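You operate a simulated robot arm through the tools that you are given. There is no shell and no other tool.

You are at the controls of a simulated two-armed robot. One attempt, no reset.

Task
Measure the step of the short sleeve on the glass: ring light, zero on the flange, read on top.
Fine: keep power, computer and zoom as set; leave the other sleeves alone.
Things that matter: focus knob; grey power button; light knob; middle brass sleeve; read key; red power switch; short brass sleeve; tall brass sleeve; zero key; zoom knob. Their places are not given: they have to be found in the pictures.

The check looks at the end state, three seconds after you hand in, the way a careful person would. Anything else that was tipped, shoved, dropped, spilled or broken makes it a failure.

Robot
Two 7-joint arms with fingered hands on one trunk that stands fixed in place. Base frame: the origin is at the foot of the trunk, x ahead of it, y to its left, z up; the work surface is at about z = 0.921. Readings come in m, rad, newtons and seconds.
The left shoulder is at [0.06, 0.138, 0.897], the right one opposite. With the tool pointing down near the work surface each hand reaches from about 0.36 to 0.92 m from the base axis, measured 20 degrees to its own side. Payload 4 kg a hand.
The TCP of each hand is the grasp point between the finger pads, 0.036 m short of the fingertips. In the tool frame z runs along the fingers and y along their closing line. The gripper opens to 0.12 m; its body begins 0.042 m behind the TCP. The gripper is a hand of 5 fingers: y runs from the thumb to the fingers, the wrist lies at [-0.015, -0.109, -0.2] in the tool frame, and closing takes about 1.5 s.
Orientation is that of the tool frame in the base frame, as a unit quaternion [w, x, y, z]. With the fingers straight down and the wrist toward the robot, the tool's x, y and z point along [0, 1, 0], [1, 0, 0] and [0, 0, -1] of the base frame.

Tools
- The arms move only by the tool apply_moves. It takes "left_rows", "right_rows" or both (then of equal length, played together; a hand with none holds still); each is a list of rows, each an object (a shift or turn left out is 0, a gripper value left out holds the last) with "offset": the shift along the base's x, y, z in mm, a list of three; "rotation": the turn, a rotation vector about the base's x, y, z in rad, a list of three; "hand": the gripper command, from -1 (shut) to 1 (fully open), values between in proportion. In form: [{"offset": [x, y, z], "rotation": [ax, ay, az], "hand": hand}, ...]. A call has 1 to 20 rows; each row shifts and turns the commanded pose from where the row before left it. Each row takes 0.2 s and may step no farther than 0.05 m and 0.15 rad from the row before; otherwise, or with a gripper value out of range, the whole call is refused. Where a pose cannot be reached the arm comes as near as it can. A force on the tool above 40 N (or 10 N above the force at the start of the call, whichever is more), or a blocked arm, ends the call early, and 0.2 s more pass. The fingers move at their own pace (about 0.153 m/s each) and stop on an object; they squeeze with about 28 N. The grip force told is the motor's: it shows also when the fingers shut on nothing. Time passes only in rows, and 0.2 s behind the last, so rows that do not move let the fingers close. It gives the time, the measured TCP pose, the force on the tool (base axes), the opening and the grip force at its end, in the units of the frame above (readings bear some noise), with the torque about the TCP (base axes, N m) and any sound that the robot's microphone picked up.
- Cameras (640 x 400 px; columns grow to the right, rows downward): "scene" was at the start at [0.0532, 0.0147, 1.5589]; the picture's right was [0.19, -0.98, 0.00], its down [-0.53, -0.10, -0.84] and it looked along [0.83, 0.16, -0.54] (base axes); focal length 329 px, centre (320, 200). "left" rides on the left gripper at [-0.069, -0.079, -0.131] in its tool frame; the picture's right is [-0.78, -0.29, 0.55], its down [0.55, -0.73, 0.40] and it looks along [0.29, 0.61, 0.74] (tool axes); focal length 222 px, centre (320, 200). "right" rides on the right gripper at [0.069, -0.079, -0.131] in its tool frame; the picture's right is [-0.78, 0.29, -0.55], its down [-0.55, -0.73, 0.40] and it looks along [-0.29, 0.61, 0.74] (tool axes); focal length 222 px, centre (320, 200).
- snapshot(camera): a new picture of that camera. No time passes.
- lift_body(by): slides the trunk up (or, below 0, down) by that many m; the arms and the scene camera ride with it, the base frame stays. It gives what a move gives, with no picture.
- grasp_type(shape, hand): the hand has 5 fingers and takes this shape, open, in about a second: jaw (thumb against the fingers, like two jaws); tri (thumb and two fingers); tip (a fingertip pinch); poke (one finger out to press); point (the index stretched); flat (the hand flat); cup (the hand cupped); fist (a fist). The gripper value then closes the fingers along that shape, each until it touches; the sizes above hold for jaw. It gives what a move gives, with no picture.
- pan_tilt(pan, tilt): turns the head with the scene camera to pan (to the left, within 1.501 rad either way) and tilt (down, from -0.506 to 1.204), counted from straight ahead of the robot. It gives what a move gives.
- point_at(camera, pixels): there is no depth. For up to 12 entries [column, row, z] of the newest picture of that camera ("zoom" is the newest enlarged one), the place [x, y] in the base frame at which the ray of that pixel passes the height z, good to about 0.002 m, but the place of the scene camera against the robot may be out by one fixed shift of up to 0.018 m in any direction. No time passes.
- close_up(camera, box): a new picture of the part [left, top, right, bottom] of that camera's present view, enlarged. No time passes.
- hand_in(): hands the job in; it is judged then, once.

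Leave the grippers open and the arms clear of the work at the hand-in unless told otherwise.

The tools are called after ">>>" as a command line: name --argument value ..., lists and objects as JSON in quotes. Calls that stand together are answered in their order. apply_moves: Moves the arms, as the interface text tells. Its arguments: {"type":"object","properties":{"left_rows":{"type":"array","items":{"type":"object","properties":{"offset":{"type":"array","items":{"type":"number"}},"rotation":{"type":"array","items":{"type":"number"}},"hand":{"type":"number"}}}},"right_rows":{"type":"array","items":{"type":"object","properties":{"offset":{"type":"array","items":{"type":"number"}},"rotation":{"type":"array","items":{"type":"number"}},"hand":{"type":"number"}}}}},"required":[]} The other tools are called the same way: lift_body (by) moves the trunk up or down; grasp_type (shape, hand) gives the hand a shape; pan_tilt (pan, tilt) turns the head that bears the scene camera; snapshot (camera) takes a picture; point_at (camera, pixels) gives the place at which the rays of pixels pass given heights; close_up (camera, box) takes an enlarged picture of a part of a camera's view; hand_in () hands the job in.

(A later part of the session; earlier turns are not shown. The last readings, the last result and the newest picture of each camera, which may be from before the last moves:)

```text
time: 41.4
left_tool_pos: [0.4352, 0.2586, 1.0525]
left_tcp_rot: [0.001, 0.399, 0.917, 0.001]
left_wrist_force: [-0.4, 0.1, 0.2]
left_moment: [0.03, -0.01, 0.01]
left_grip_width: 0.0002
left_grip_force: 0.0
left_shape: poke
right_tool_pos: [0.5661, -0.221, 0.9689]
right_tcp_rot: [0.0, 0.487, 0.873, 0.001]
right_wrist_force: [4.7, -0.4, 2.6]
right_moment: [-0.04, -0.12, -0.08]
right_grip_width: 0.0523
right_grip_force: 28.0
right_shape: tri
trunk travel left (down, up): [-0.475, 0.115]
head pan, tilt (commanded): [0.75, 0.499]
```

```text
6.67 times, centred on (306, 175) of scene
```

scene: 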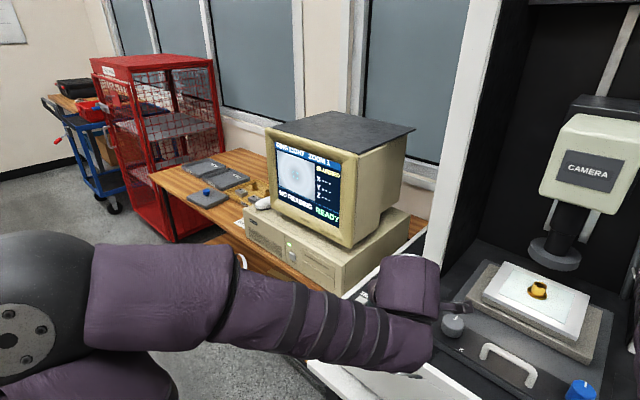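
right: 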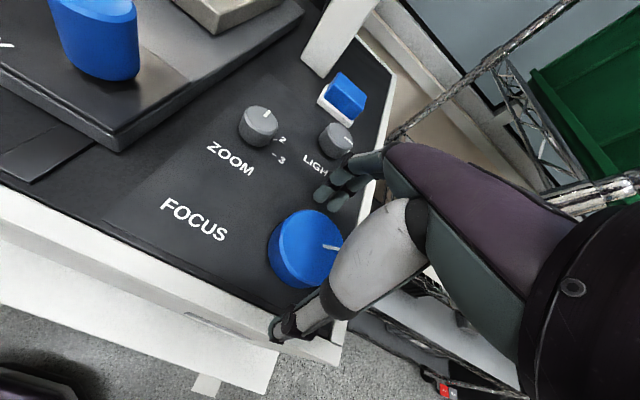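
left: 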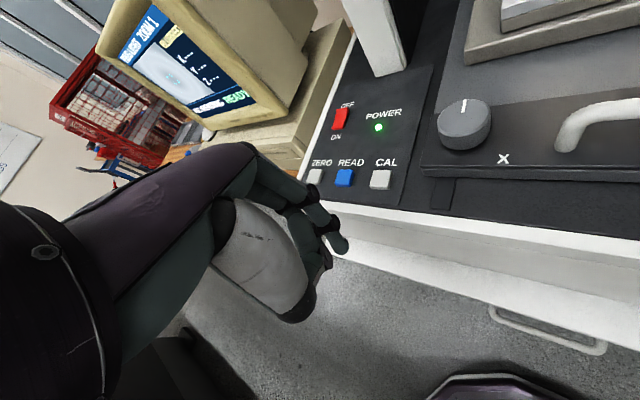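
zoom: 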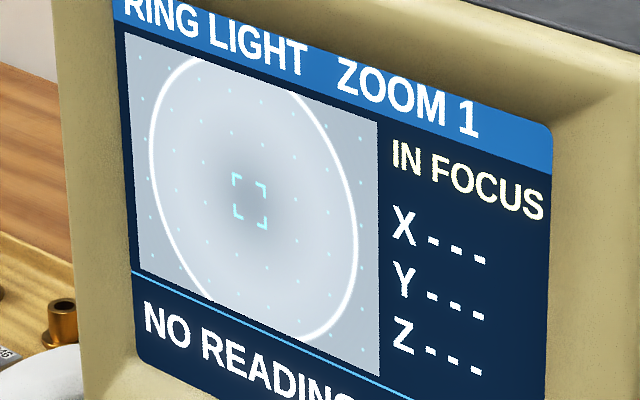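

Sharp flange ring and IN FOCUS. I keep the right hand holding the knob still and bring the left poke finger over the ZERO key (about (0.552,0.403)), staying high first.

>>> apply_moves --left_rows '[{"offset": [22, 29, 0]}, {"offset": [22, 29, 0]}, {"offset": [22, 29, 0]}, {"offset": [22, 29, 0]}, {"offset": [23, 29, 0]}, {"offset": [0, 0, 0]}]'

>>> snapshot --camera "left"

>>> close_up --camera "scene" --box '[330, 220, 450, 350]'

```text
time: 42.8
left_tool_pos: [0.5438, 0.4039, 1.0535]
left_tcp_rot: [-0.001, 0.399, 0.917, 0.0]
left_wrist_force: [-0.2, 0.7, -0.6]
left_moment: [-0.02, 0.01, 0.0]
left_grip_width: 0.0
left_grip_force: 0.0
left_shape: poke
right_tool_pos: [0.5655, -0.2214, 0.9668]
right_tcp_rot: [0.0, 0.488, 0.873, 0.0]
right_wrist_force: [4.5, -3.0, 5.8]
right_moment: [-0.01, -0.14, -0.08]
right_grip_width: 0.0523
right_grip_force: 27.9
right_shape: tri
trunk travel left (down, up): [-0.475, 0.115]
head pan, tilt (commanded): [0.75, 0.499]
```

```text
taken
```

left: 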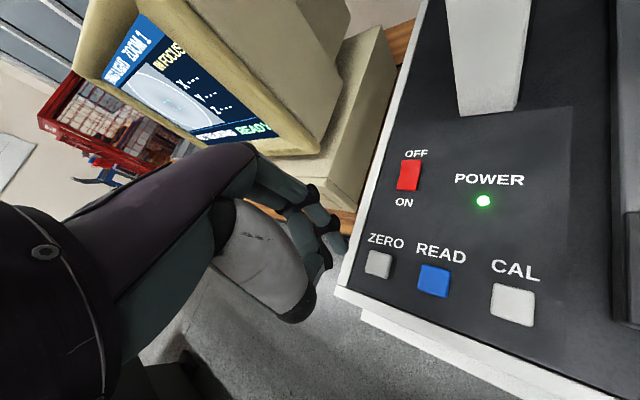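

```text
3.08 times, centred on (390, 285) of scene
```

zoom: 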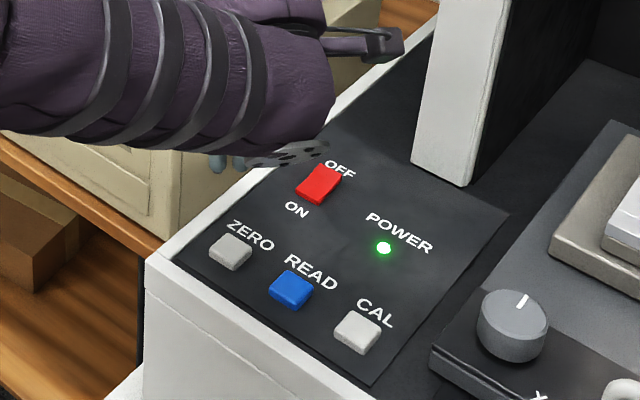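

ZERO is at left px (378,263). I'll get its place and READ's (433,281) from this view.

>>> close_up --camera "left" --box '[290, 190, 470, 320]'

>>> point_at --camera "left" --pixels '[[379, 262, 0.932], [434, 279, 0.932], [379, 262, 0.94], [434, 279, 0.94]]'

```text
3.08 times, centred on (380, 255) of left
```

zoom: 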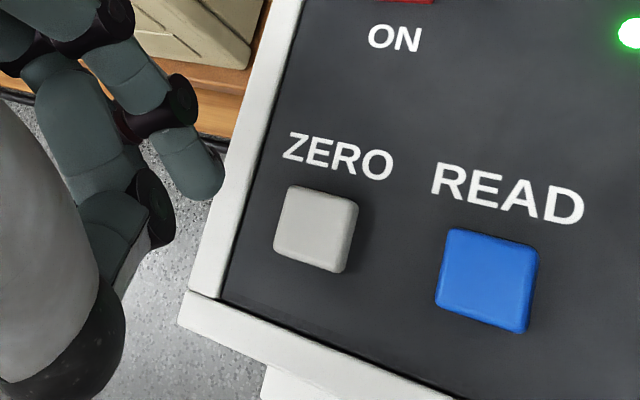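

```text
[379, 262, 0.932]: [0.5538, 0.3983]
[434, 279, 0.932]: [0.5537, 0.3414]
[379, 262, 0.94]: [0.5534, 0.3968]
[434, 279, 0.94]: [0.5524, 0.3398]
```

I'll shift the left tip 6 mm forward and go down to about 2 cm above ZERO, then check alignment.

>>> apply_moves --left_rows '[{"offset": [6, -1.5, -20]}, {"offset": [0, 0, -25]}, {"offset": [0, 0, -18]}, {"offset": [0, 0, 0]}]'

>>> close_up --camera "left" --box '[270, 190, 450, 320]'

>>> close_up --camera "scene" --box '[330, 220, 450, 350]'

```text
time: 43.8
left_tool_pos: [0.5484, 0.4012, 0.9891]
left_tcp_rot: [0.001, 0.398, 0.917, 0.0]
left_wrist_force: [0.0, 0.1, 1.2]
left_moment: [-0.03, 0.04, 0.02]
left_grip_width: 0.0002
left_grip_force: 0.2
left_shape: poke
right_tool_pos: [0.5657, -0.2203, 0.9686]
right_tcp_rot: [0.0, 0.487, 0.873, 0.0]
right_wrist_force: [4.9, -1.3, 5.4]
right_moment: [0.0, -0.17, -0.06]
right_grip_width: 0.0522
right_grip_force: 28.4
right_shape: tri
trunk travel left (down, up): [-0.475, 0.115]
head pan, tilt (commanded): [0.75, 0.499]
```

```text
3.08 times, centred on (360, 255) of left
```

zoom: 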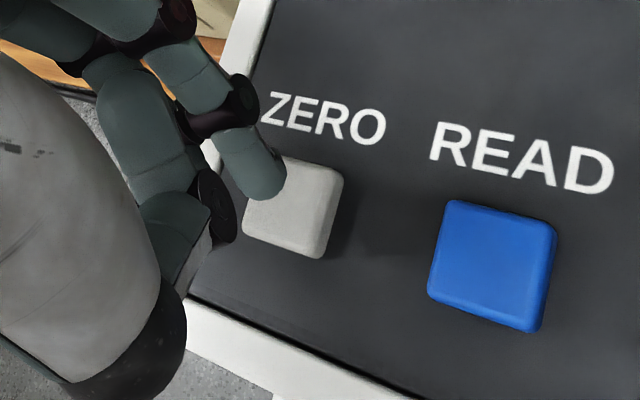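

```text
3.08 times, centred on (390, 285) of scene
```

zoom: 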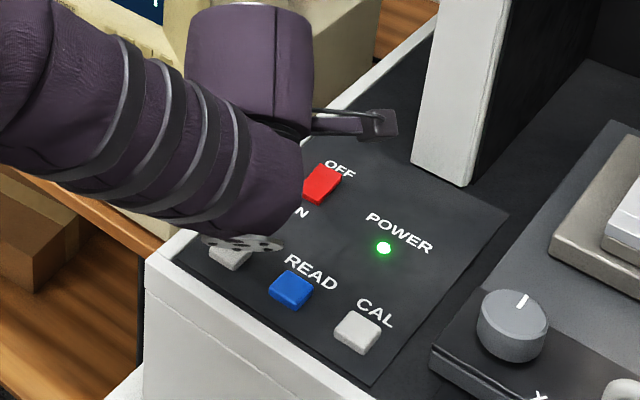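

The tip is right above ZERO. I'll press down in small steps, watching force and sound.

>>> apply_moves --left_rows '[{"offset": [1, -1, -10]}, {"offset": [0, 0, -6]}, {"offset": [0, 0, -4]}, {"offset": [0, 0, 0]}]'

>>> close_up --camera "left" --box '[270, 190, 450, 320]'

```text
time: 44.8
left_tool_pos: [0.55, 0.4011, 0.9675]
left_tcp_rot: [0.0, 0.399, 0.917, 0.0]
left_wrist_force: [0.3, 0.3, -0.1]
left_moment: [0.0, -0.01, 0.02]
left_grip_width: 0.0
left_grip_force: 0.0
left_shape: poke
right_tool_pos: [0.5655, -0.2206, 0.9686]
right_tcp_rot: [0.0, 0.488, 0.873, 0.0]
right_wrist_force: [4.5, -1.0, 5.4]
right_moment: [-0.01, -0.2, -0.04]
right_grip_width: 0.0522
right_grip_force: 28.1
right_shape: tri
trunk travel left (down, up): [-0.475, 0.115]
head pan, tilt (commanded): [0.75, 0.499]
```

```text
3.08 times, centred on (360, 255) of left
```

zoom: 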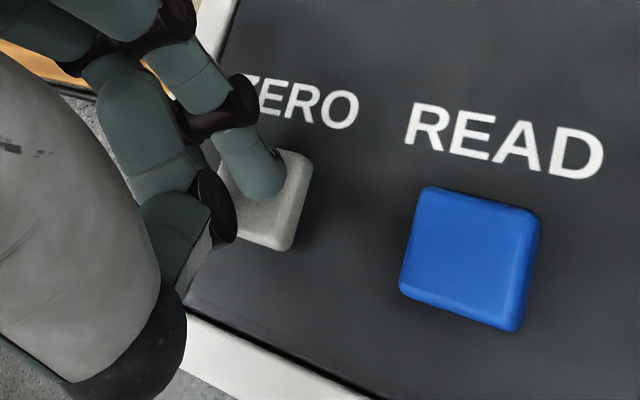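

The tip is just over the key, no contact yet. I go down 3 mm at a time.

>>> apply_moves --left_rows '[{"offset": [0, 0, -3]}, {"offset": [0, 0, -3]}, {"offset": [0, 0, 0]}]'

>>> close_up --camera "left" --box '[70, 20, 290, 170]'

```text
time: 45.6
left_tool_pos: [0.5508, 0.3994, 0.9621]
left_tcp_rot: [0.001, 0.398, 0.917, 0.0]
left_wrist_force: [0.6, 1.1, 7.2]
left_moment: [0.06, -0.08, -0.03]
left_grip_width: 0.0002
left_grip_force: 0.0
left_shape: poke
right_tool_pos: [0.5653, -0.2215, 0.9687]
right_tcp_rot: [-0.001, 0.487, 0.873, 0.0]
right_wrist_force: [7.3, 0.5, 3.1]
right_moment: [0.04, -0.21, -0.03]
right_grip_width: 0.0523
right_grip_force: 27.8
right_shape: tri
trunk travel left (down, up): [-0.475, 0.115]
head pan, tilt (commanded): [0.75, 0.499]
heard: click
```

```text
2.67 times, centred on (180, 95) of left
```

zoom: 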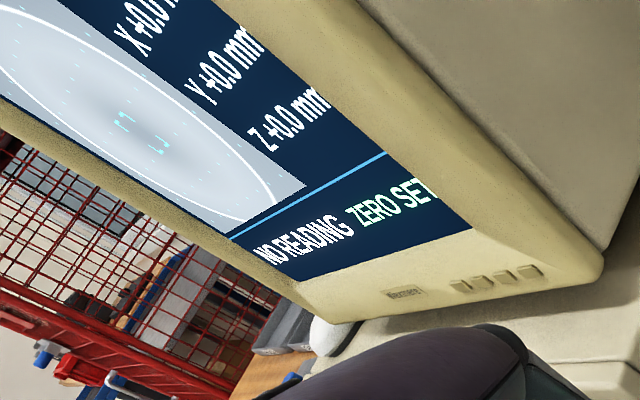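

A click, and the screen says ZERO SET with X, Y, Z at 0.0 mm. I lift the left finger off and look at the screen; IN FOCUS must have held.

>>> apply_moves --left_rows '[{"offset": [0, 0, 10]}, {"offset": [0, 0, 25]}, {"offset": [-10, 0, 25]}, {"offset": [0, 0, 0]}]'

>>> snapshot --camera "left"

>>> close_up --camera "scene" --box '[270, 135, 345, 235]'

```text
time: 46.6
left_tool_pos: [0.542, 0.4001, 1.0217]
left_tcp_rot: [0.0, 0.4, 0.917, 0.0]
left_wrist_force: [0.0, 0.3, 0.0]
left_moment: [-0.02, 0.02, -0.02]
left_grip_width: 0.0001
left_grip_force: 0.0
left_shape: poke
right_tool_pos: [0.5652, -0.2199, 0.9686]
right_tcp_rot: [-0.001, 0.488, 0.873, 0.0]
right_wrist_force: [4.0, 0.3, 5.5]
right_moment: [0.06, -0.18, -0.05]
right_grip_width: 0.0524
right_grip_force: 28.2
right_shape: tri
trunk travel left (down, up): [-0.475, 0.115]
head pan, tilt (commanded): [0.75, 0.499]
```

```text
taken
```

left: 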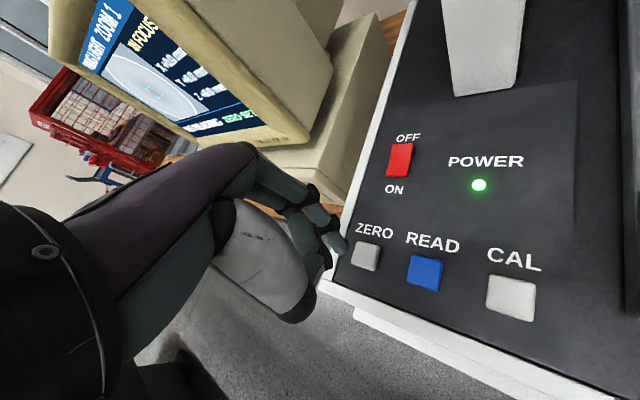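

```text
4.00 times, centred on (308, 185) of scene
```

zoom: 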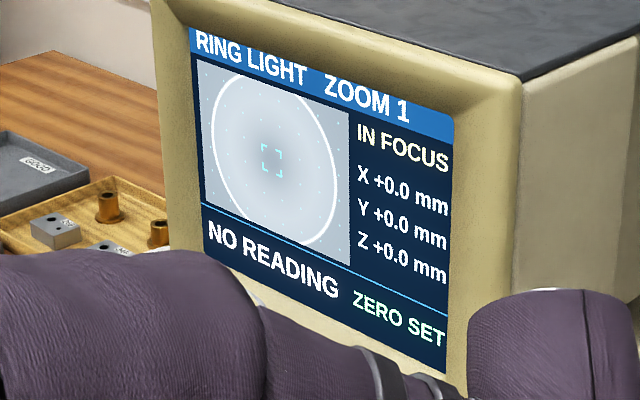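

Zero is set on the flange. Now I turn the focus clockwise toward the top face, first 0.25 rad, to learn Z per turn and where the flange goes soft.

>>> apply_moves --right_rows '[{"rotation": [0, 0, -0.1]}, {"rotation": [0, 0, -0.05]}, {"rotation": [0, 0, 0]}]'

>>> close_up --camera "scene" --box '[270, 135, 345, 235]'

>>> apply_moves --right_rows '[{"rotation": [0, 0, -0.05]}, {"rotation": [0, 0, 0]}]'

>>> close_up --camera "scene" --box '[270, 135, 345, 235]'

```text
time: 47.4
left_tool_pos: [0.5424, 0.4009, 1.0208]
left_tcp_rot: [0.001, 0.399, 0.917, 0.001]
left_wrist_force: [0.5, -0.5, 0.1]
left_moment: [-0.01, -0.02, -0.01]
left_grip_width: 0.0001
left_grip_force: 0.0
left_shape: poke
right_tool_pos: [0.5651, -0.2212, 0.9687]
right_tcp_rot: [-0.001, 0.552, 0.834, 0.0]
right_wrist_force: [1.3, -0.7, 2.6]
right_moment: [-0.01, -0.08, 0.04]
right_grip_width: 0.0524
right_grip_force: 27.5
right_shape: tri
trunk travel left (down, up): [-0.475, 0.115]
head pan, tilt (commanded): [0.75, 0.499]
```

```text
4.00 times, centred on (308, 185) of scene
```

zoom: 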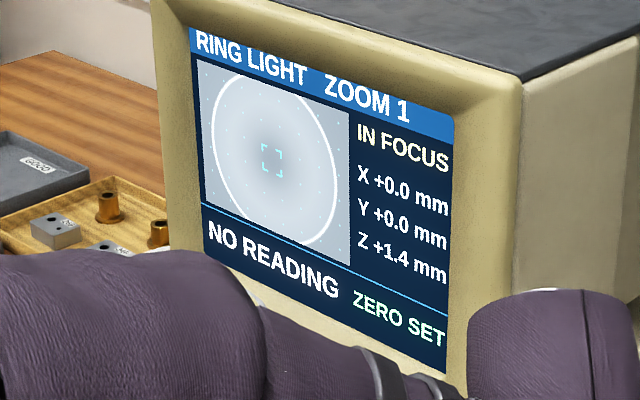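

```text
time: 48.0
left_tool_pos: [0.5418, 0.3995, 1.0235]
left_tcp_rot: [0.0, 0.399, 0.917, 0.0]
left_wrist_force: [0.1, 0.3, -0.5]
left_moment: [0.01, -0.01, -0.02]
left_grip_width: 0.0
left_grip_force: 0.0
left_shape: poke
right_tool_pos: [0.565, -0.2211, 0.9689]
right_tcp_rot: [0.0, 0.573, 0.819, 0.0]
right_wrist_force: [-2.5, -1.1, 0.2]
right_moment: [-0.02, 0.0, 0.04]
right_grip_width: 0.0521
right_grip_force: 28.2
right_shape: tri
trunk travel left (down, up): [-0.475, 0.115]
head pan, tilt (commanded): [0.75, 0.499]
```

```text
4.00 times, centred on (308, 185) of scene
```

zoom: 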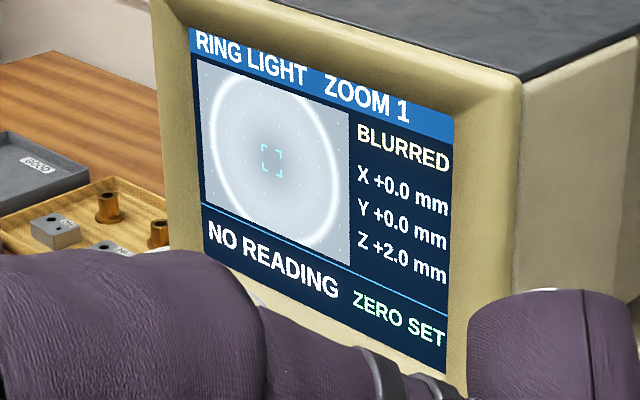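

Z rises about 1 mm per 0.1 rad clockwise; the flange focus ends between +1.4 and +2.0. To be careful I'll find the other edge too, so the zero truly sits in the middle.

>>> apply_moves --right_rows '[{"rotation": [0, 0, 0.025]}, {"rotation": [0, 0, 0]}]'

>>> close_up --camera "scene" --box '[270, 135, 345, 235]'

>>> apply_moves --right_rows '[{"rotation": [0, 0, 0.1]}, {"rotation": [0, 0, 0.1]}, {"rotation": [0, 0, 0.06]}, {"rotation": [0, 0, 0]}]'

>>> close_up --camera "scene" --box '[270, 135, 345, 235]'

>>> apply_moves --right_rows '[{"rotation": [0, 0, 0.03]}, {"rotation": [0, 0, 0]}]'

>>> close_up --camera "scene" --box '[270, 135, 345, 235]'

```text
time: 48.6
left_tool_pos: [0.542, 0.3987, 1.0217]
left_tcp_rot: [0.0, 0.4, 0.917, 0.001]
left_wrist_force: [-0.4, -0.3, -0.2]
left_moment: [0.02, -0.02, 0.03]
left_grip_width: 0.0
left_grip_force: 0.1
left_shape: poke
right_tool_pos: [0.5654, -0.2199, 0.9682]
right_tcp_rot: [0.0, 0.562, 0.827, 0.0]
right_wrist_force: [-3.8, -2.6, -0.1]
right_moment: [-0.09, 0.06, 0.0]
right_grip_width: 0.0517
right_grip_force: 27.6
right_shape: tri
trunk travel left (down, up): [-0.475, 0.115]
head pan, tilt (commanded): [0.75, 0.499]
```

```text
4.00 times, centred on (308, 185) of scene
```

zoom: 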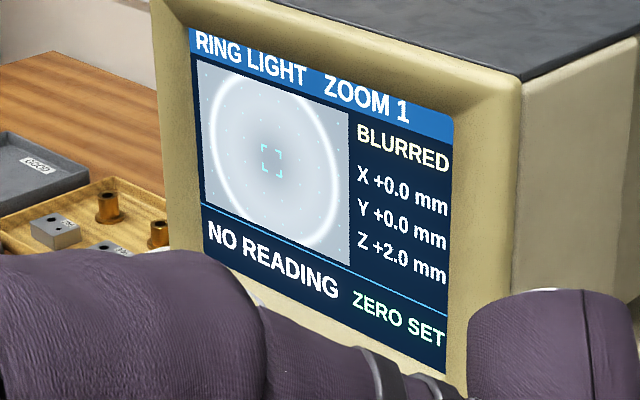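

```text
time: 49.6
left_tool_pos: [0.5428, 0.3985, 1.0219]
left_tcp_rot: [0.0, 0.399, 0.917, 0.0]
left_wrist_force: [-0.1, 0.4, 0.6]
left_moment: [0.02, 0.01, 0.02]
left_grip_width: 0.0002
left_grip_force: 0.1
left_shape: poke
right_tool_pos: [0.5656, -0.2212, 0.968]
right_tcp_rot: [0.001, 0.45, 0.893, 0.001]
right_wrist_force: [1.9, -4.9, 4.6]
right_moment: [-0.07, -0.09, -0.1]
right_grip_width: 0.0522
right_grip_force: 28.2
right_shape: tri
trunk travel left (down, up): [-0.475, 0.115]
head pan, tilt (commanded): [0.75, 0.499]
```

```text
4.00 times, centred on (308, 185) of scene
```

zoom: 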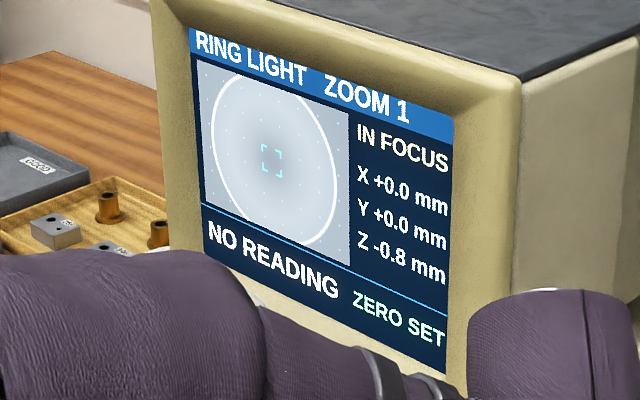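

```text
time: 50.2
left_tool_pos: [0.5408, 0.3997, 1.0215]
left_tcp_rot: [-0.001, 0.398, 0.917, 0.0]
left_wrist_force: [0.6, 0.2, -0.5]
left_moment: [0.0, 0.02, 0.04]
left_grip_width: 0.0
left_grip_force: 0.1
left_shape: poke
right_tool_pos: [0.5663, -0.2208, 0.9685]
right_tcp_rot: [0.001, 0.436, 0.9, 0.001]
right_wrist_force: [4.9, -3.6, 5.7]
right_moment: [-0.04, -0.18, -0.08]
right_grip_width: 0.0523
right_grip_force: 28.1
right_shape: tri
trunk travel left (down, up): [-0.475, 0.115]
head pan, tilt (commanded): [0.75, 0.499]
```

```text
4.00 times, centred on (308, 185) of scene
```

zoom: 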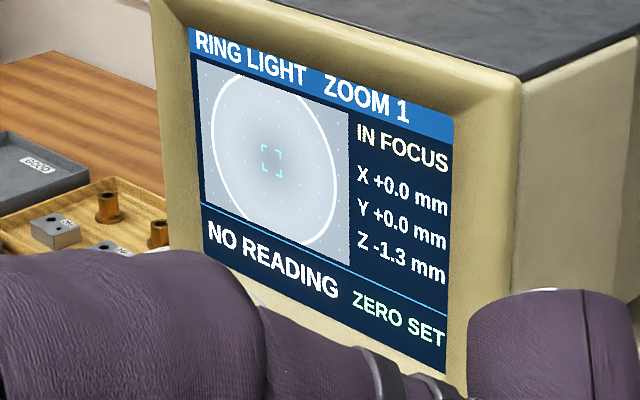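

At Z -1.3 it is still in focus. One or two more small steps.

>>> apply_moves --right_rows '[{"rotation": [0, 0, 0.02]}, {"rotation": [0, 0, 0]}]'

>>> close_up --camera "scene" --box '[270, 135, 345, 235]'

>>> apply_moves --right_rows '[{"rotation": [0, 0, 0.02]}, {"rotation": [0, 0, 0]}]'

>>> close_up --camera "scene" --box '[270, 135, 345, 235]'

```text
time: 50.8
left_tool_pos: [0.5413, 0.3996, 1.0214]
left_tcp_rot: [0.0, 0.398, 0.917, 0.0]
left_wrist_force: [0.9, -0.1, 0.4]
left_moment: [0.05, 0.02, -0.01]
left_grip_width: 0.0002
left_grip_force: 0.0
left_shape: poke
right_tool_pos: [0.5665, -0.2194, 0.9684]
right_tcp_rot: [0.0, 0.428, 0.904, 0.001]
right_wrist_force: [5.9, -2.1, 6.0]
right_moment: [-0.04, -0.22, -0.05]
right_grip_width: 0.0523
right_grip_force: 28.4
right_shape: tri
trunk travel left (down, up): [-0.475, 0.115]
head pan, tilt (commanded): [0.75, 0.499]
```

```text
4.00 times, centred on (308, 185) of scene
```

zoom: 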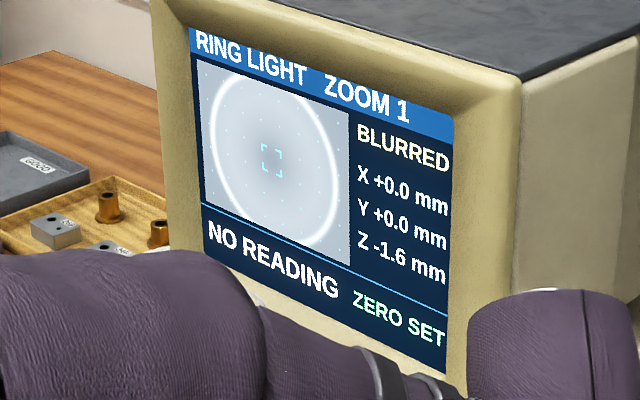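

```text
time: 51.4
left_tool_pos: [0.5423, 0.3992, 1.0219]
left_tcp_rot: [-0.001, 0.399, 0.917, -0.001]
left_wrist_force: [0.6, -0.2, -0.2]
left_moment: [0.01, 0.02, -0.01]
left_grip_width: 0.0002
left_grip_force: 0.0
left_shape: poke
right_tool_pos: [0.5654, -0.2202, 0.9681]
right_tcp_rot: [0.0, 0.419, 0.908, -0.001]
right_wrist_force: [8.4, -1.6, 6.2]
right_moment: [-0.02, -0.27, -0.07]
right_grip_width: 0.0522
right_grip_force: 28.9
right_shape: tri
trunk travel left (down, up): [-0.475, 0.115]
head pan, tilt (commanded): [0.75, 0.499]
```

```text
4.00 times, centred on (308, 185) of scene
```

zoom: 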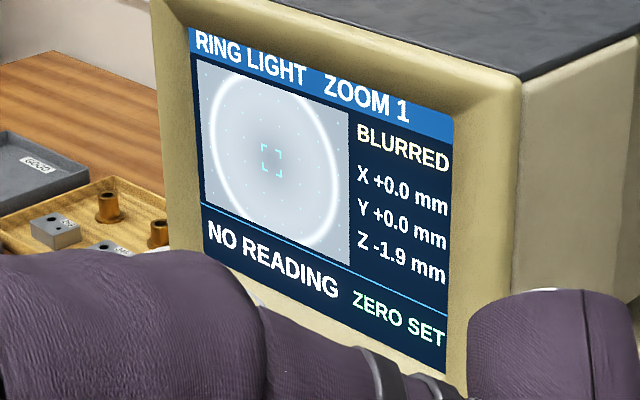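

The lower edge is at about -1.45. Now clockwise again, stepping finely through the upper edge (between +1.4 and +2.0).

>>> apply_moves --right_rows '[{"rotation": [0, 0, -0.1]}, {"rotation": [0, 0, -0.1]}, {"rotation": [0, 0, -0.1]}, {"rotation": [0, 0, -0.04]}, {"rotation": [0, 0, 0]}]'

>>> close_up --camera "scene" --box '[270, 135, 345, 235]'

>>> apply_moves --right_rows '[{"rotation": [0, 0, -0.02]}, {"rotation": [0, 0, 0]}]'

>>> close_up --camera "scene" --box '[270, 135, 345, 235]'

```text
time: 52.6
left_tool_pos: [0.5416, 0.3999, 1.0224]
left_tcp_rot: [0.0, 0.399, 0.917, -0.001]
left_wrist_force: [0.2, -0.5, -0.5]
left_moment: [-0.01, -0.01, -0.03]
left_grip_width: 0.0
left_grip_force: 0.1
left_shape: poke
right_tool_pos: [0.5646, -0.22, 0.9677]
right_tcp_rot: [-0.001, 0.567, 0.824, 0.0]
right_wrist_force: [2.5, 1.0, 7.3]
right_moment: [0.07, -0.16, 0.11]
right_grip_width: 0.0523
right_grip_force: 27.8
right_shape: tri
trunk travel left (down, up): [-0.475, 0.115]
head pan, tilt (commanded): [0.75, 0.499]
```

```text
4.00 times, centred on (308, 185) of scene
```

zoom: 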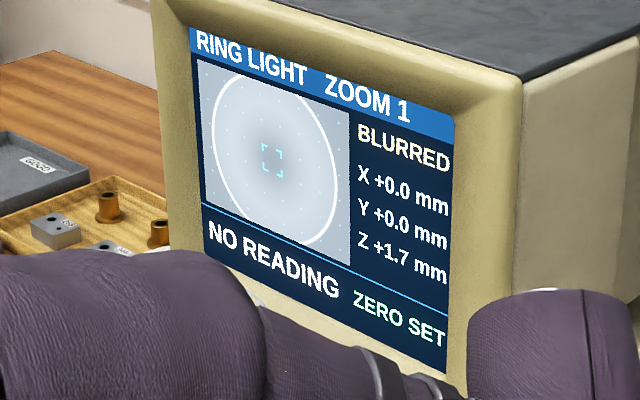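

```text
time: 53.2
left_tool_pos: [0.5423, 0.3996, 1.0217]
left_tcp_rot: [0.0, 0.399, 0.917, 0.0]
left_wrist_force: [0.0, -0.6, 0.3]
left_moment: [0.02, 0.02, -0.04]
left_grip_width: 0.0
left_grip_force: 0.1
left_shape: poke
right_tool_pos: [0.5645, -0.2211, 0.9687]
right_tcp_rot: [-0.001, 0.574, 0.819, 0.0]
right_wrist_force: [0.3, 0.1, 6.8]
right_moment: [0.05, -0.07, 0.05]
right_grip_width: 0.0519
right_grip_force: 28.2
right_shape: tri
trunk travel left (down, up): [-0.475, 0.115]
head pan, tilt (commanded): [0.75, 0.499]
```

```text
4.00 times, centred on (308, 185) of scene
```

zoom: 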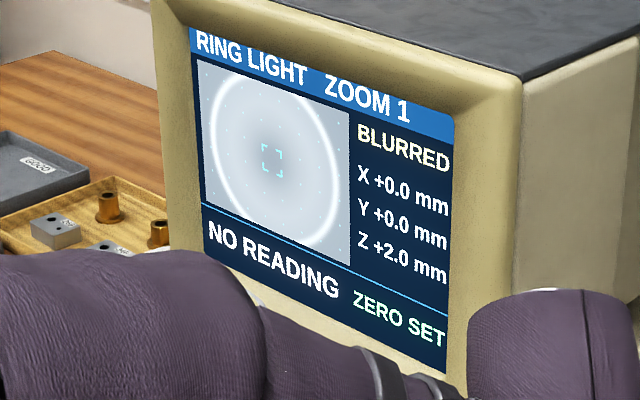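

The band is about -1.45 to +1.55, so the zero is right in the middle. Now I turn clockwise 0.9 rad toward the top face.

>>> apply_moves --right_rows '[{"rotation": [0, 0, -0.1]}, {"rotation": [0, 0, -0.1]}, {"rotation": [0, 0, -0.1]}, {"rotation": [0, 0, -0.1]}, {"rotation": [0, 0, -0.1]}, {"rotation": [0, 0, -0.1]}, {"rotation": [0, 0, -0.1]}, {"rotation": [0, 0, -0.1]}, {"rotation": [0, 0, -0.1]}, {"rotation": [0, 0, 0]}]'

>>> close_up --camera "scene" --box '[270, 135, 345, 235]'

```text
time: 55.4
left_tool_pos: [0.5395, 0.3995, 1.0223]
left_tcp_rot: [0.0, 0.399, 0.917, -0.001]
left_wrist_force: [-0.3, 0.3, -0.4]
left_moment: [0.0, -0.01, 0.01]
left_grip_width: 0.0003
left_grip_force: 0.0
left_shape: poke
right_tool_pos: [0.5644, -0.2206, 0.9675]
right_tcp_rot: [0.0, 0.874, 0.487, 0.0]
right_wrist_force: [-9.0, 2.1, 4.0]
right_moment: [0.06, 0.25, 0.06]
right_grip_width: 0.0513
right_grip_force: 28.0
right_shape: tri
trunk travel left (down, up): [-0.475, 0.115]
head pan, tilt (commanded): [0.75, 0.499]
```

```text
4.00 times, centred on (308, 185) of scene
```

zoom: 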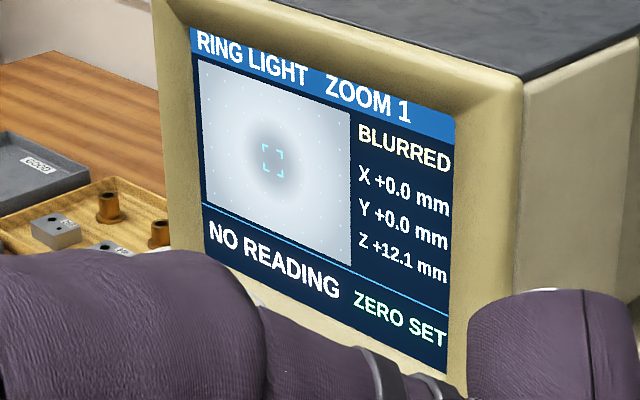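

Z +12.1, bore getting darker. Another 0.4 rad clockwise.

>>> apply_moves --right_rows '[{"rotation": [0, 0, -0.1]}, {"rotation": [0, 0, -0.1]}, {"rotation": [0, 0, -0.1]}, {"rotation": [0, 0, -0.1]}, {"rotation": [0, 0, 0]}]'

>>> close_up --camera "scene" --box '[270, 135, 345, 235]'

>>> close_up --camera "right" --box '[230, 160, 400, 350]'

```text
time: 56.6
left_tool_pos: [0.5408, 0.4003, 1.0217]
left_tcp_rot: [0.001, 0.399, 0.917, 0.0]
left_wrist_force: [0.0, -0.3, 0.6]
left_moment: [-0.02, 0.0, -0.02]
left_grip_width: 0.0002
left_grip_force: 0.1
left_shape: poke
right_tool_pos: [0.5656, -0.2189, 0.9685]
right_tcp_rot: [0.001, 0.953, 0.304, 0.001]
right_wrist_force: [-9.1, 6.1, 7.1]
right_moment: [0.26, 0.32, 0.09]
right_grip_width: 0.0512
right_grip_force: 27.9
right_shape: tri
trunk travel left (down, up): [-0.475, 0.115]
head pan, tilt (commanded): [0.75, 0.499]
```

```text
4.00 times, centred on (308, 185) of scene
```

zoom: 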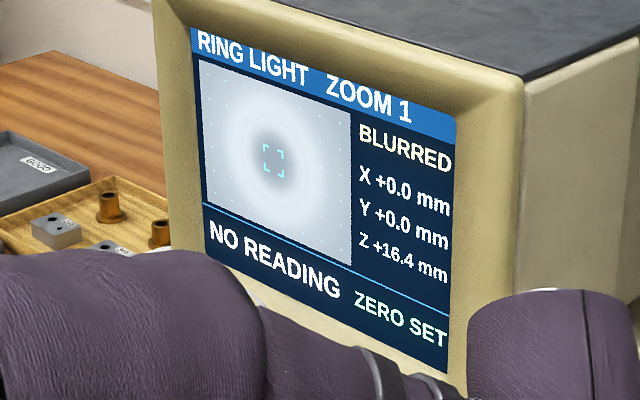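

```text
2.11 times, centred on (315, 255) of right
```

zoom: 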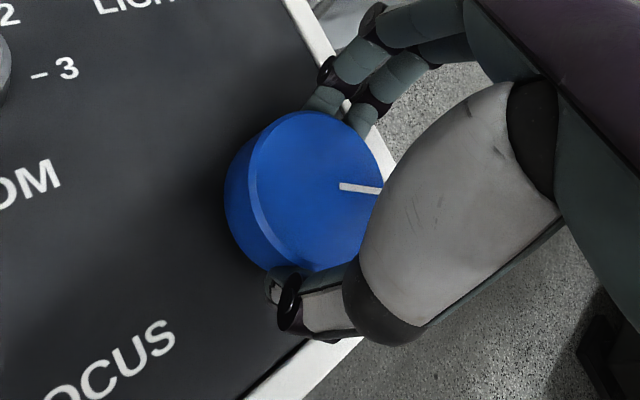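

Z +16.4, a bright ring of the top face starts to show. Another 0.2 rad.

>>> apply_moves --right_rows '[{"rotation": [0, 0, -0.1]}, {"rotation": [0, 0, -0.1]}, {"rotation": [0, 0, 0]}]'

>>> close_up --camera "scene" --box '[270, 135, 345, 235]'

```text
time: 57.4
left_tool_pos: [0.5412, 0.4004, 1.0222]
left_tcp_rot: [0.001, 0.398, 0.917, 0.0]
left_wrist_force: [0.4, 0.2, 0.2]
left_moment: [0.01, -0.02, 0.01]
left_grip_width: 0.0002
left_grip_force: 0.1
left_shape: poke
right_tool_pos: [0.5642, -0.2182, 0.9677]
right_tcp_rot: [0.001, 0.978, 0.207, -0.001]
right_wrist_force: [-6.2, 6.3, 4.1]
right_moment: [0.25, 0.24, 0.05]
right_grip_width: 0.051
right_grip_force: 27.8
right_shape: tri
trunk travel left (down, up): [-0.475, 0.115]
head pan, tilt (commanded): [0.75, 0.499]
```

```text
4.00 times, centred on (308, 185) of scene
```

zoom: 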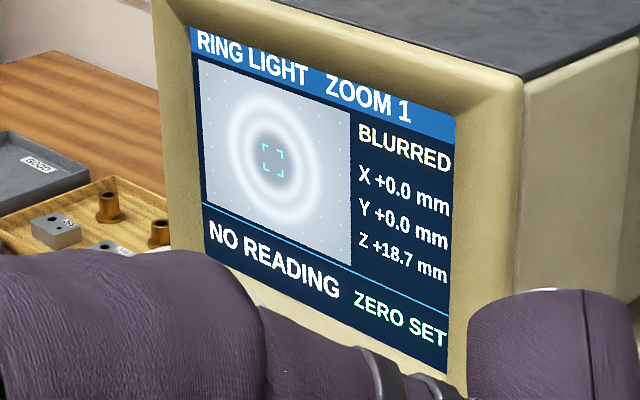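

The top's two rim circles are getting clear at Z +18.7. Another 0.1 rad.

>>> apply_moves --right_rows '[{"rotation": [0, 0, -0.1]}, {"rotation": [0, 0, 0]}]'

>>> close_up --camera "scene" --box '[270, 135, 345, 235]'

>>> apply_moves --right_rows '[{"rotation": [0, 0, -0.05]}, {"rotation": [0, 0, 0]}]'

>>> close_up --camera "scene" --box '[270, 135, 345, 235]'

```text
time: 58.0
left_tool_pos: [0.5404, 0.4001, 1.0213]
left_tcp_rot: [0.0, 0.399, 0.917, 0.0]
left_wrist_force: [-0.1, 0.0, -0.5]
left_moment: [-0.02, 0.01, 0.0]
left_grip_width: 0.0
left_grip_force: 0.1
left_shape: poke
right_tool_pos: [0.5637, -0.2194, 0.9682]
right_tcp_rot: [0.001, 0.988, 0.158, 0.0]
right_wrist_force: [-5.5, 6.3, 7.6]
right_moment: [0.28, 0.24, 0.06]
right_grip_width: 0.0509
right_grip_force: 28.0
right_shape: tri
trunk travel left (down, up): [-0.475, 0.115]
head pan, tilt (commanded): [0.75, 0.499]
```

```text
4.00 times, centred on (308, 185) of scene
```

zoom: 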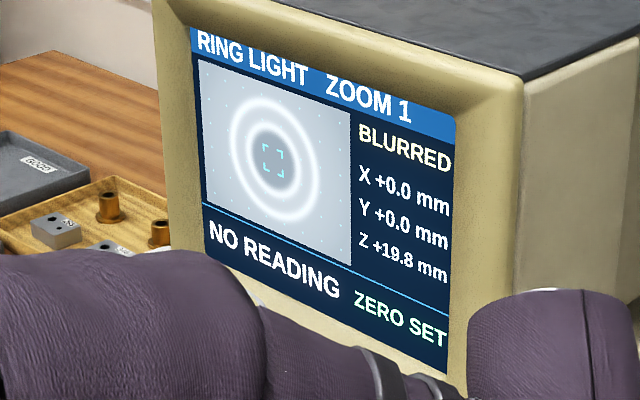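

```text
time: 58.6
left_tool_pos: [0.5416, 0.4009, 1.023]
left_tcp_rot: [0.0, 0.398, 0.918, -0.001]
left_wrist_force: [-0.4, -0.8, -0.3]
left_moment: [-0.03, -0.03, 0.01]
left_grip_width: 0.0
left_grip_force: 0.1
left_shape: poke
right_tool_pos: [0.563, -0.2194, 0.9677]
right_tcp_rot: [0.0, 0.991, 0.134, 0.0]
right_wrist_force: [-5.3, 6.6, 5.2]
right_moment: [0.21, 0.16, 0.05]
right_grip_width: 0.0512
right_grip_force: 28.2
right_shape: tri
trunk travel left (down, up): [-0.475, 0.115]
head pan, tilt (commanded): [0.75, 0.499]
```

```text
4.00 times, centred on (308, 185) of scene
```

zoom: 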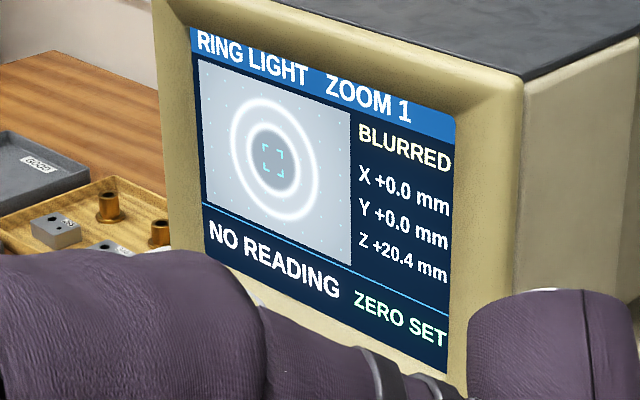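

Nearly sharp at Z +20.4. I go on in 0.05 rad steps, watching that the wrist still follows.

>>> apply_moves --right_rows '[{"rotation": [0, 0, -0.05]}, {"rotation": [0, 0, 0]}]'

>>> close_up --camera "scene" --box '[270, 135, 345, 235]'

>>> apply_moves --right_rows '[{"rotation": [0, 0, -0.05]}, {"rotation": [0, 0, 0]}]'

>>> close_up --camera "scene" --box '[270, 135, 345, 235]'

```text
time: 59.2
left_tool_pos: [0.5408, 0.4011, 1.0202]
left_tcp_rot: [0.001, 0.399, 0.917, 0.0]
left_wrist_force: [-0.9, 0.4, 0.5]
left_moment: [0.02, 0.01, -0.02]
left_grip_width: 0.0001
left_grip_force: 0.0
left_shape: poke
right_tool_pos: [0.5652, -0.2189, 0.9682]
right_tcp_rot: [0.001, 0.994, 0.108, 0.001]
right_wrist_force: [-7.3, 7.9, 3.9]
right_moment: [0.27, 0.17, 0.07]
right_grip_width: 0.0511
right_grip_force: 28.0
right_shape: tri
trunk travel left (down, up): [-0.475, 0.115]
head pan, tilt (commanded): [0.75, 0.499]
```

```text
4.00 times, centred on (308, 185) of scene
```

zoom: 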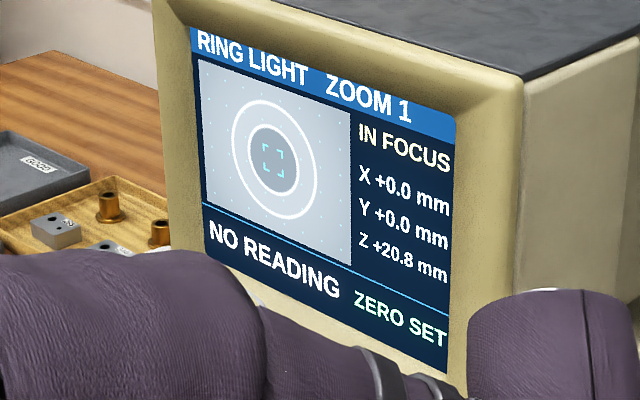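

```text
time: 59.8
left_tool_pos: [0.542, 0.4008, 1.0218]
left_tcp_rot: [0.0, 0.399, 0.917, 0.001]
left_wrist_force: [0.0, 0.5, -0.2]
left_moment: [0.0, 0.03, 0.03]
left_grip_width: 0.0
left_grip_force: 0.1
left_shape: poke
right_tool_pos: [0.5644, -0.2202, 0.9683]
right_tcp_rot: [0.0, 0.997, 0.083, 0.0]
right_wrist_force: [-8.0, 7.0, 0.6]
right_moment: [0.17, 0.21, 0.05]
right_grip_width: 0.051
right_grip_force: 27.9
right_shape: tri
trunk travel left (down, up): [-0.475, 0.115]
head pan, tilt (commanded): [0.75, 0.499]
```

```text
4.00 times, centred on (308, 185) of scene
```

zoom: 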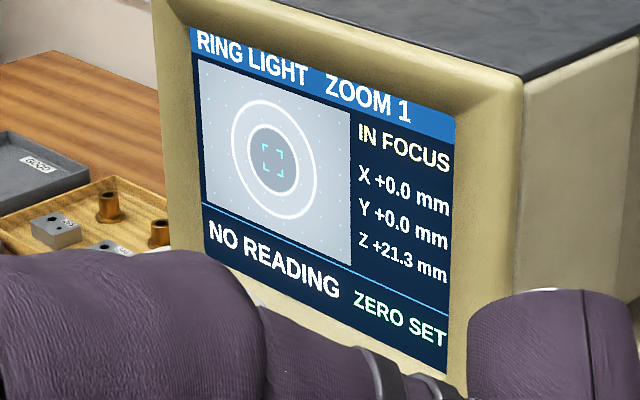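

In focus from about +20.6; the middle should be about +22.1. I continue in small steps to find the upper edge.

>>> apply_moves --right_rows '[{"rotation": [0, 0, -0.07]}, {"rotation": [0, 0, 0]}]'

>>> close_up --camera "scene" --box '[270, 135, 345, 235]'

>>> apply_moves --right_rows '[{"rotation": [0, 0, -0.07]}, {"rotation": [0, 0, 0]}]'

>>> close_up --camera "scene" --box '[270, 135, 345, 235]'

```text
time: 60.4
left_tool_pos: [0.5416, 0.3993, 1.0215]
left_tcp_rot: [0.0, 0.399, 0.917, -0.001]
left_wrist_force: [0.2, 0.8, -0.1]
left_moment: [0.01, -0.02, 0.02]
left_grip_width: 0.0004
left_grip_force: 0.1
left_shape: poke
right_tool_pos: [0.5657, -0.2197, 0.9691]
right_tcp_rot: [0.0, 0.999, 0.05, 0.0]
right_wrist_force: [-6.9, 9.3, 0.1]
right_moment: [0.31, 0.22, 0.07]
right_grip_width: 0.0508
right_grip_force: 27.6
right_shape: tri
trunk travel left (down, up): [-0.475, 0.115]
head pan, tilt (commanded): [0.75, 0.499]
```

```text
4.00 times, centred on (308, 185) of scene
```

zoom: 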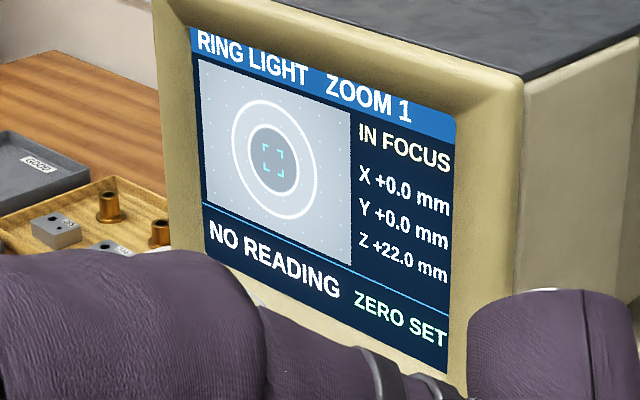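

```text
time: 61.0
left_tool_pos: [0.5409, 0.4003, 1.0214]
left_tcp_rot: [0.0, 0.399, 0.917, 0.0]
left_wrist_force: [0.0, 0.4, -0.1]
left_moment: [0.0, 0.01, -0.03]
left_grip_width: 0.0
left_grip_force: 0.1
left_shape: poke
right_tool_pos: [0.5647, -0.2208, 0.9681]
right_tcp_rot: [0.0, 1.0, 0.014, 0.0]
right_wrist_force: [-5.1, 8.3, 1.2]
right_moment: [0.3, 0.16, 0.06]
right_grip_width: 0.0509
right_grip_force: 27.9
right_shape: tri
trunk travel left (down, up): [-0.475, 0.115]
head pan, tilt (commanded): [0.75, 0.499]
```

```text
4.00 times, centred on (308, 185) of scene
```

zoom: 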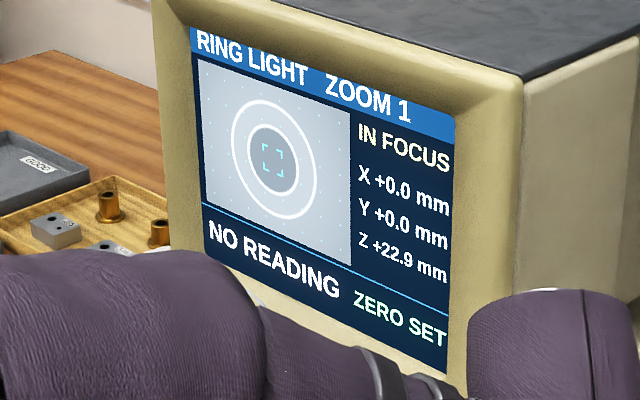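

Still in focus at +22.9. Smaller steps further.

>>> apply_moves --right_rows '[{"rotation": [0, 0, -0.04]}, {"rotation": [0, 0, 0]}]'

>>> close_up --camera "scene" --box '[270, 135, 345, 235]'

>>> apply_moves --right_rows '[{"rotation": [0, 0, -0.03]}, {"rotation": [0, 0, 0]}]'

>>> close_up --camera "scene" --box '[270, 135, 345, 235]'

```text
time: 61.6
left_tool_pos: [0.541, 0.4021, 1.0212]
left_tcp_rot: [0.001, 0.399, 0.917, 0.0]
left_wrist_force: [0.1, -0.4, -1.2]
left_moment: [0.0, -0.02, 0.02]
left_grip_width: 0.0002
left_grip_force: 0.0
left_shape: poke
right_tool_pos: [0.5652, -0.2189, 0.9689]
right_tcp_rot: [0.0, 1.0, -0.006, 0.001]
right_wrist_force: [-5.6, 10.7, 3.1]
right_moment: [0.37, 0.2, 0.07]
right_grip_width: 0.0509
right_grip_force: 27.6
right_shape: tri
trunk travel left (down, up): [-0.475, 0.115]
head pan, tilt (commanded): [0.75, 0.499]
```

```text
4.00 times, centred on (308, 185) of scene
```

zoom: 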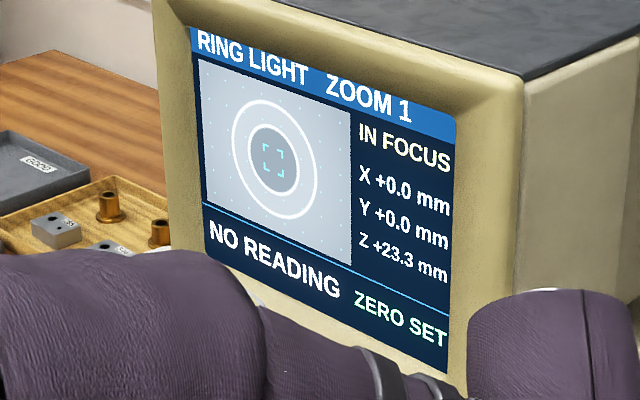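

```text
time: 62.2
left_tool_pos: [0.5424, 0.4008, 1.0227]
left_tcp_rot: [0.0, 0.399, 0.917, 0.0]
left_wrist_force: [0.4, 1.6, -0.2]
left_moment: [-0.02, 0.03, 0.03]
left_grip_width: 0.0
left_grip_force: 0.1
left_shape: poke
right_tool_pos: [0.5654, -0.2197, 0.9674]
right_tcp_rot: [0.0, 1.0, -0.021, 0.0]
right_wrist_force: [-6.6, 9.3, -1.8]
right_moment: [0.31, 0.13, 0.05]
right_grip_width: 0.0507
right_grip_force: 28.1
right_shape: tri
trunk travel left (down, up): [-0.475, 0.115]
head pan, tilt (commanded): [0.75, 0.499]
```

```text
4.00 times, centred on (308, 185) of scene
```

zoom: 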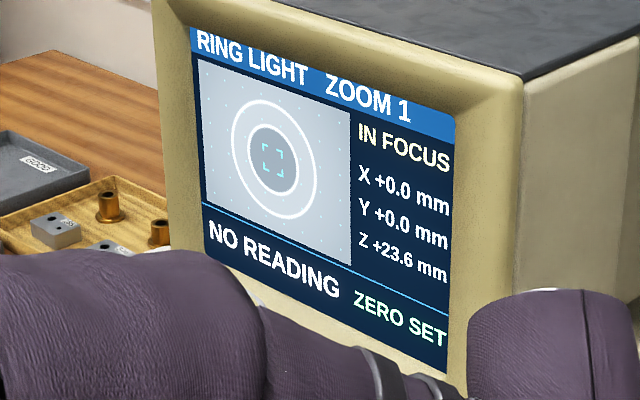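

Still in focus at +23.6. One more small step.

>>> apply_moves --right_rows '[{"rotation": [0, 0, -0.02]}, {"rotation": [0, 0, 0]}]'

>>> close_up --camera "scene" --box '[270, 135, 345, 235]'

```text
time: 62.8
left_tool_pos: [0.5412, 0.4005, 1.0216]
left_tcp_rot: [0.0, 0.399, 0.917, 0.0]
left_wrist_force: [-0.1, 0.2, -0.1]
left_moment: [0.05, 0.03, -0.04]
left_grip_width: 0.0002
left_grip_force: 0.2
left_shape: poke
right_tool_pos: [0.5652, -0.2196, 0.9696]
right_tcp_rot: [0.0, 1.0, -0.03, 0.0]
right_wrist_force: [-6.3, 9.8, 0.3]
right_moment: [0.33, 0.2, 0.03]
right_grip_width: 0.0506
right_grip_force: 28.6
right_shape: tri
trunk travel left (down, up): [-0.475, 0.115]
head pan, tilt (commanded): [0.75, 0.499]
```

```text
4.00 times, centred on (308, 185) of scene
```

zoom: 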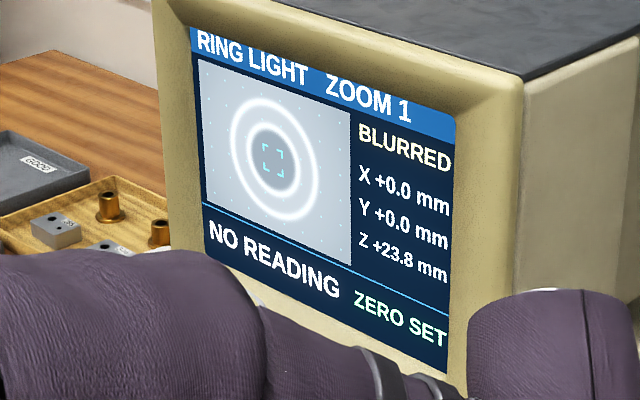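

The upper edge is +23.7, so the top's focus band runs 20.7 to 23.7 with the middle at about +22.2. I turn back counter-clockwise to Z≈22.2.

>>> apply_moves --right_rows '[{"rotation": [0, 0, 0.08]}, {"rotation": [0, 0, 0.08]}, {"rotation": [0, 0, 0]}]'

>>> close_up --camera "scene" --box '[270, 135, 345, 235]'

```text
time: 63.6
left_tool_pos: [0.5413, 0.4009, 1.0226]
left_tcp_rot: [0.001, 0.399, 0.917, 0.0]
left_wrist_force: [0.2, 0.0, 0.5]
left_moment: [-0.03, 0.01, -0.03]
left_grip_width: 0.0
left_grip_force: 0.0
left_shape: poke
right_tool_pos: [0.5644, -0.2189, 0.9698]
right_tcp_rot: [0.0, 0.999, 0.05, 0.0]
right_wrist_force: [-8.1, 9.0, 2.3]
right_moment: [0.35, 0.27, -0.01]
right_grip_width: 0.0507
right_grip_force: 27.8
right_shape: tri
trunk travel left (down, up): [-0.475, 0.115]
head pan, tilt (commanded): [0.75, 0.499]
```

```text
4.00 times, centred on (308, 185) of scene
```

zoom: 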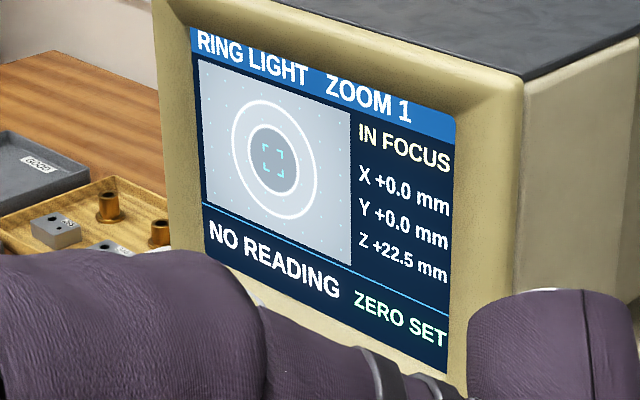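

Z +22.5; a touch more, 0.03 rad.

>>> apply_moves --right_rows '[{"rotation": [0, 0, 0.028]}, {"rotation": [0, 0, 0]}]'

>>> close_up --camera "scene" --box '[270, 135, 345, 235]'

```text
time: 64.2
left_tool_pos: [0.5414, 0.4003, 1.0218]
left_tcp_rot: [0.0, 0.399, 0.917, 0.0]
left_wrist_force: [-0.1, 0.4, -0.1]
left_moment: [0.0, -0.02, -0.03]
left_grip_width: 0.0
left_grip_force: 0.2
left_shape: poke
right_tool_pos: [0.5637, -0.2192, 0.9689]
right_tcp_rot: [0.0, 0.998, 0.063, 0.0]
right_wrist_force: [-7.3, 7.0, 3.0]
right_moment: [0.29, 0.25, 0.0]
right_grip_width: 0.0509
right_grip_force: 28.2
right_shape: tri
trunk travel left (down, up): [-0.475, 0.115]
head pan, tilt (commanded): [0.75, 0.499]
```

```text
4.00 times, centred on (308, 185) of scene
```

zoom: 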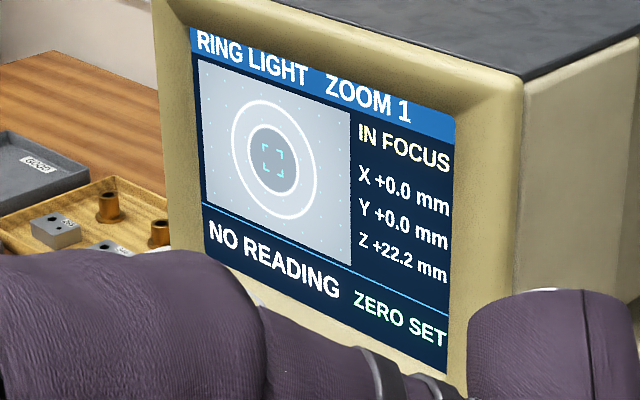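

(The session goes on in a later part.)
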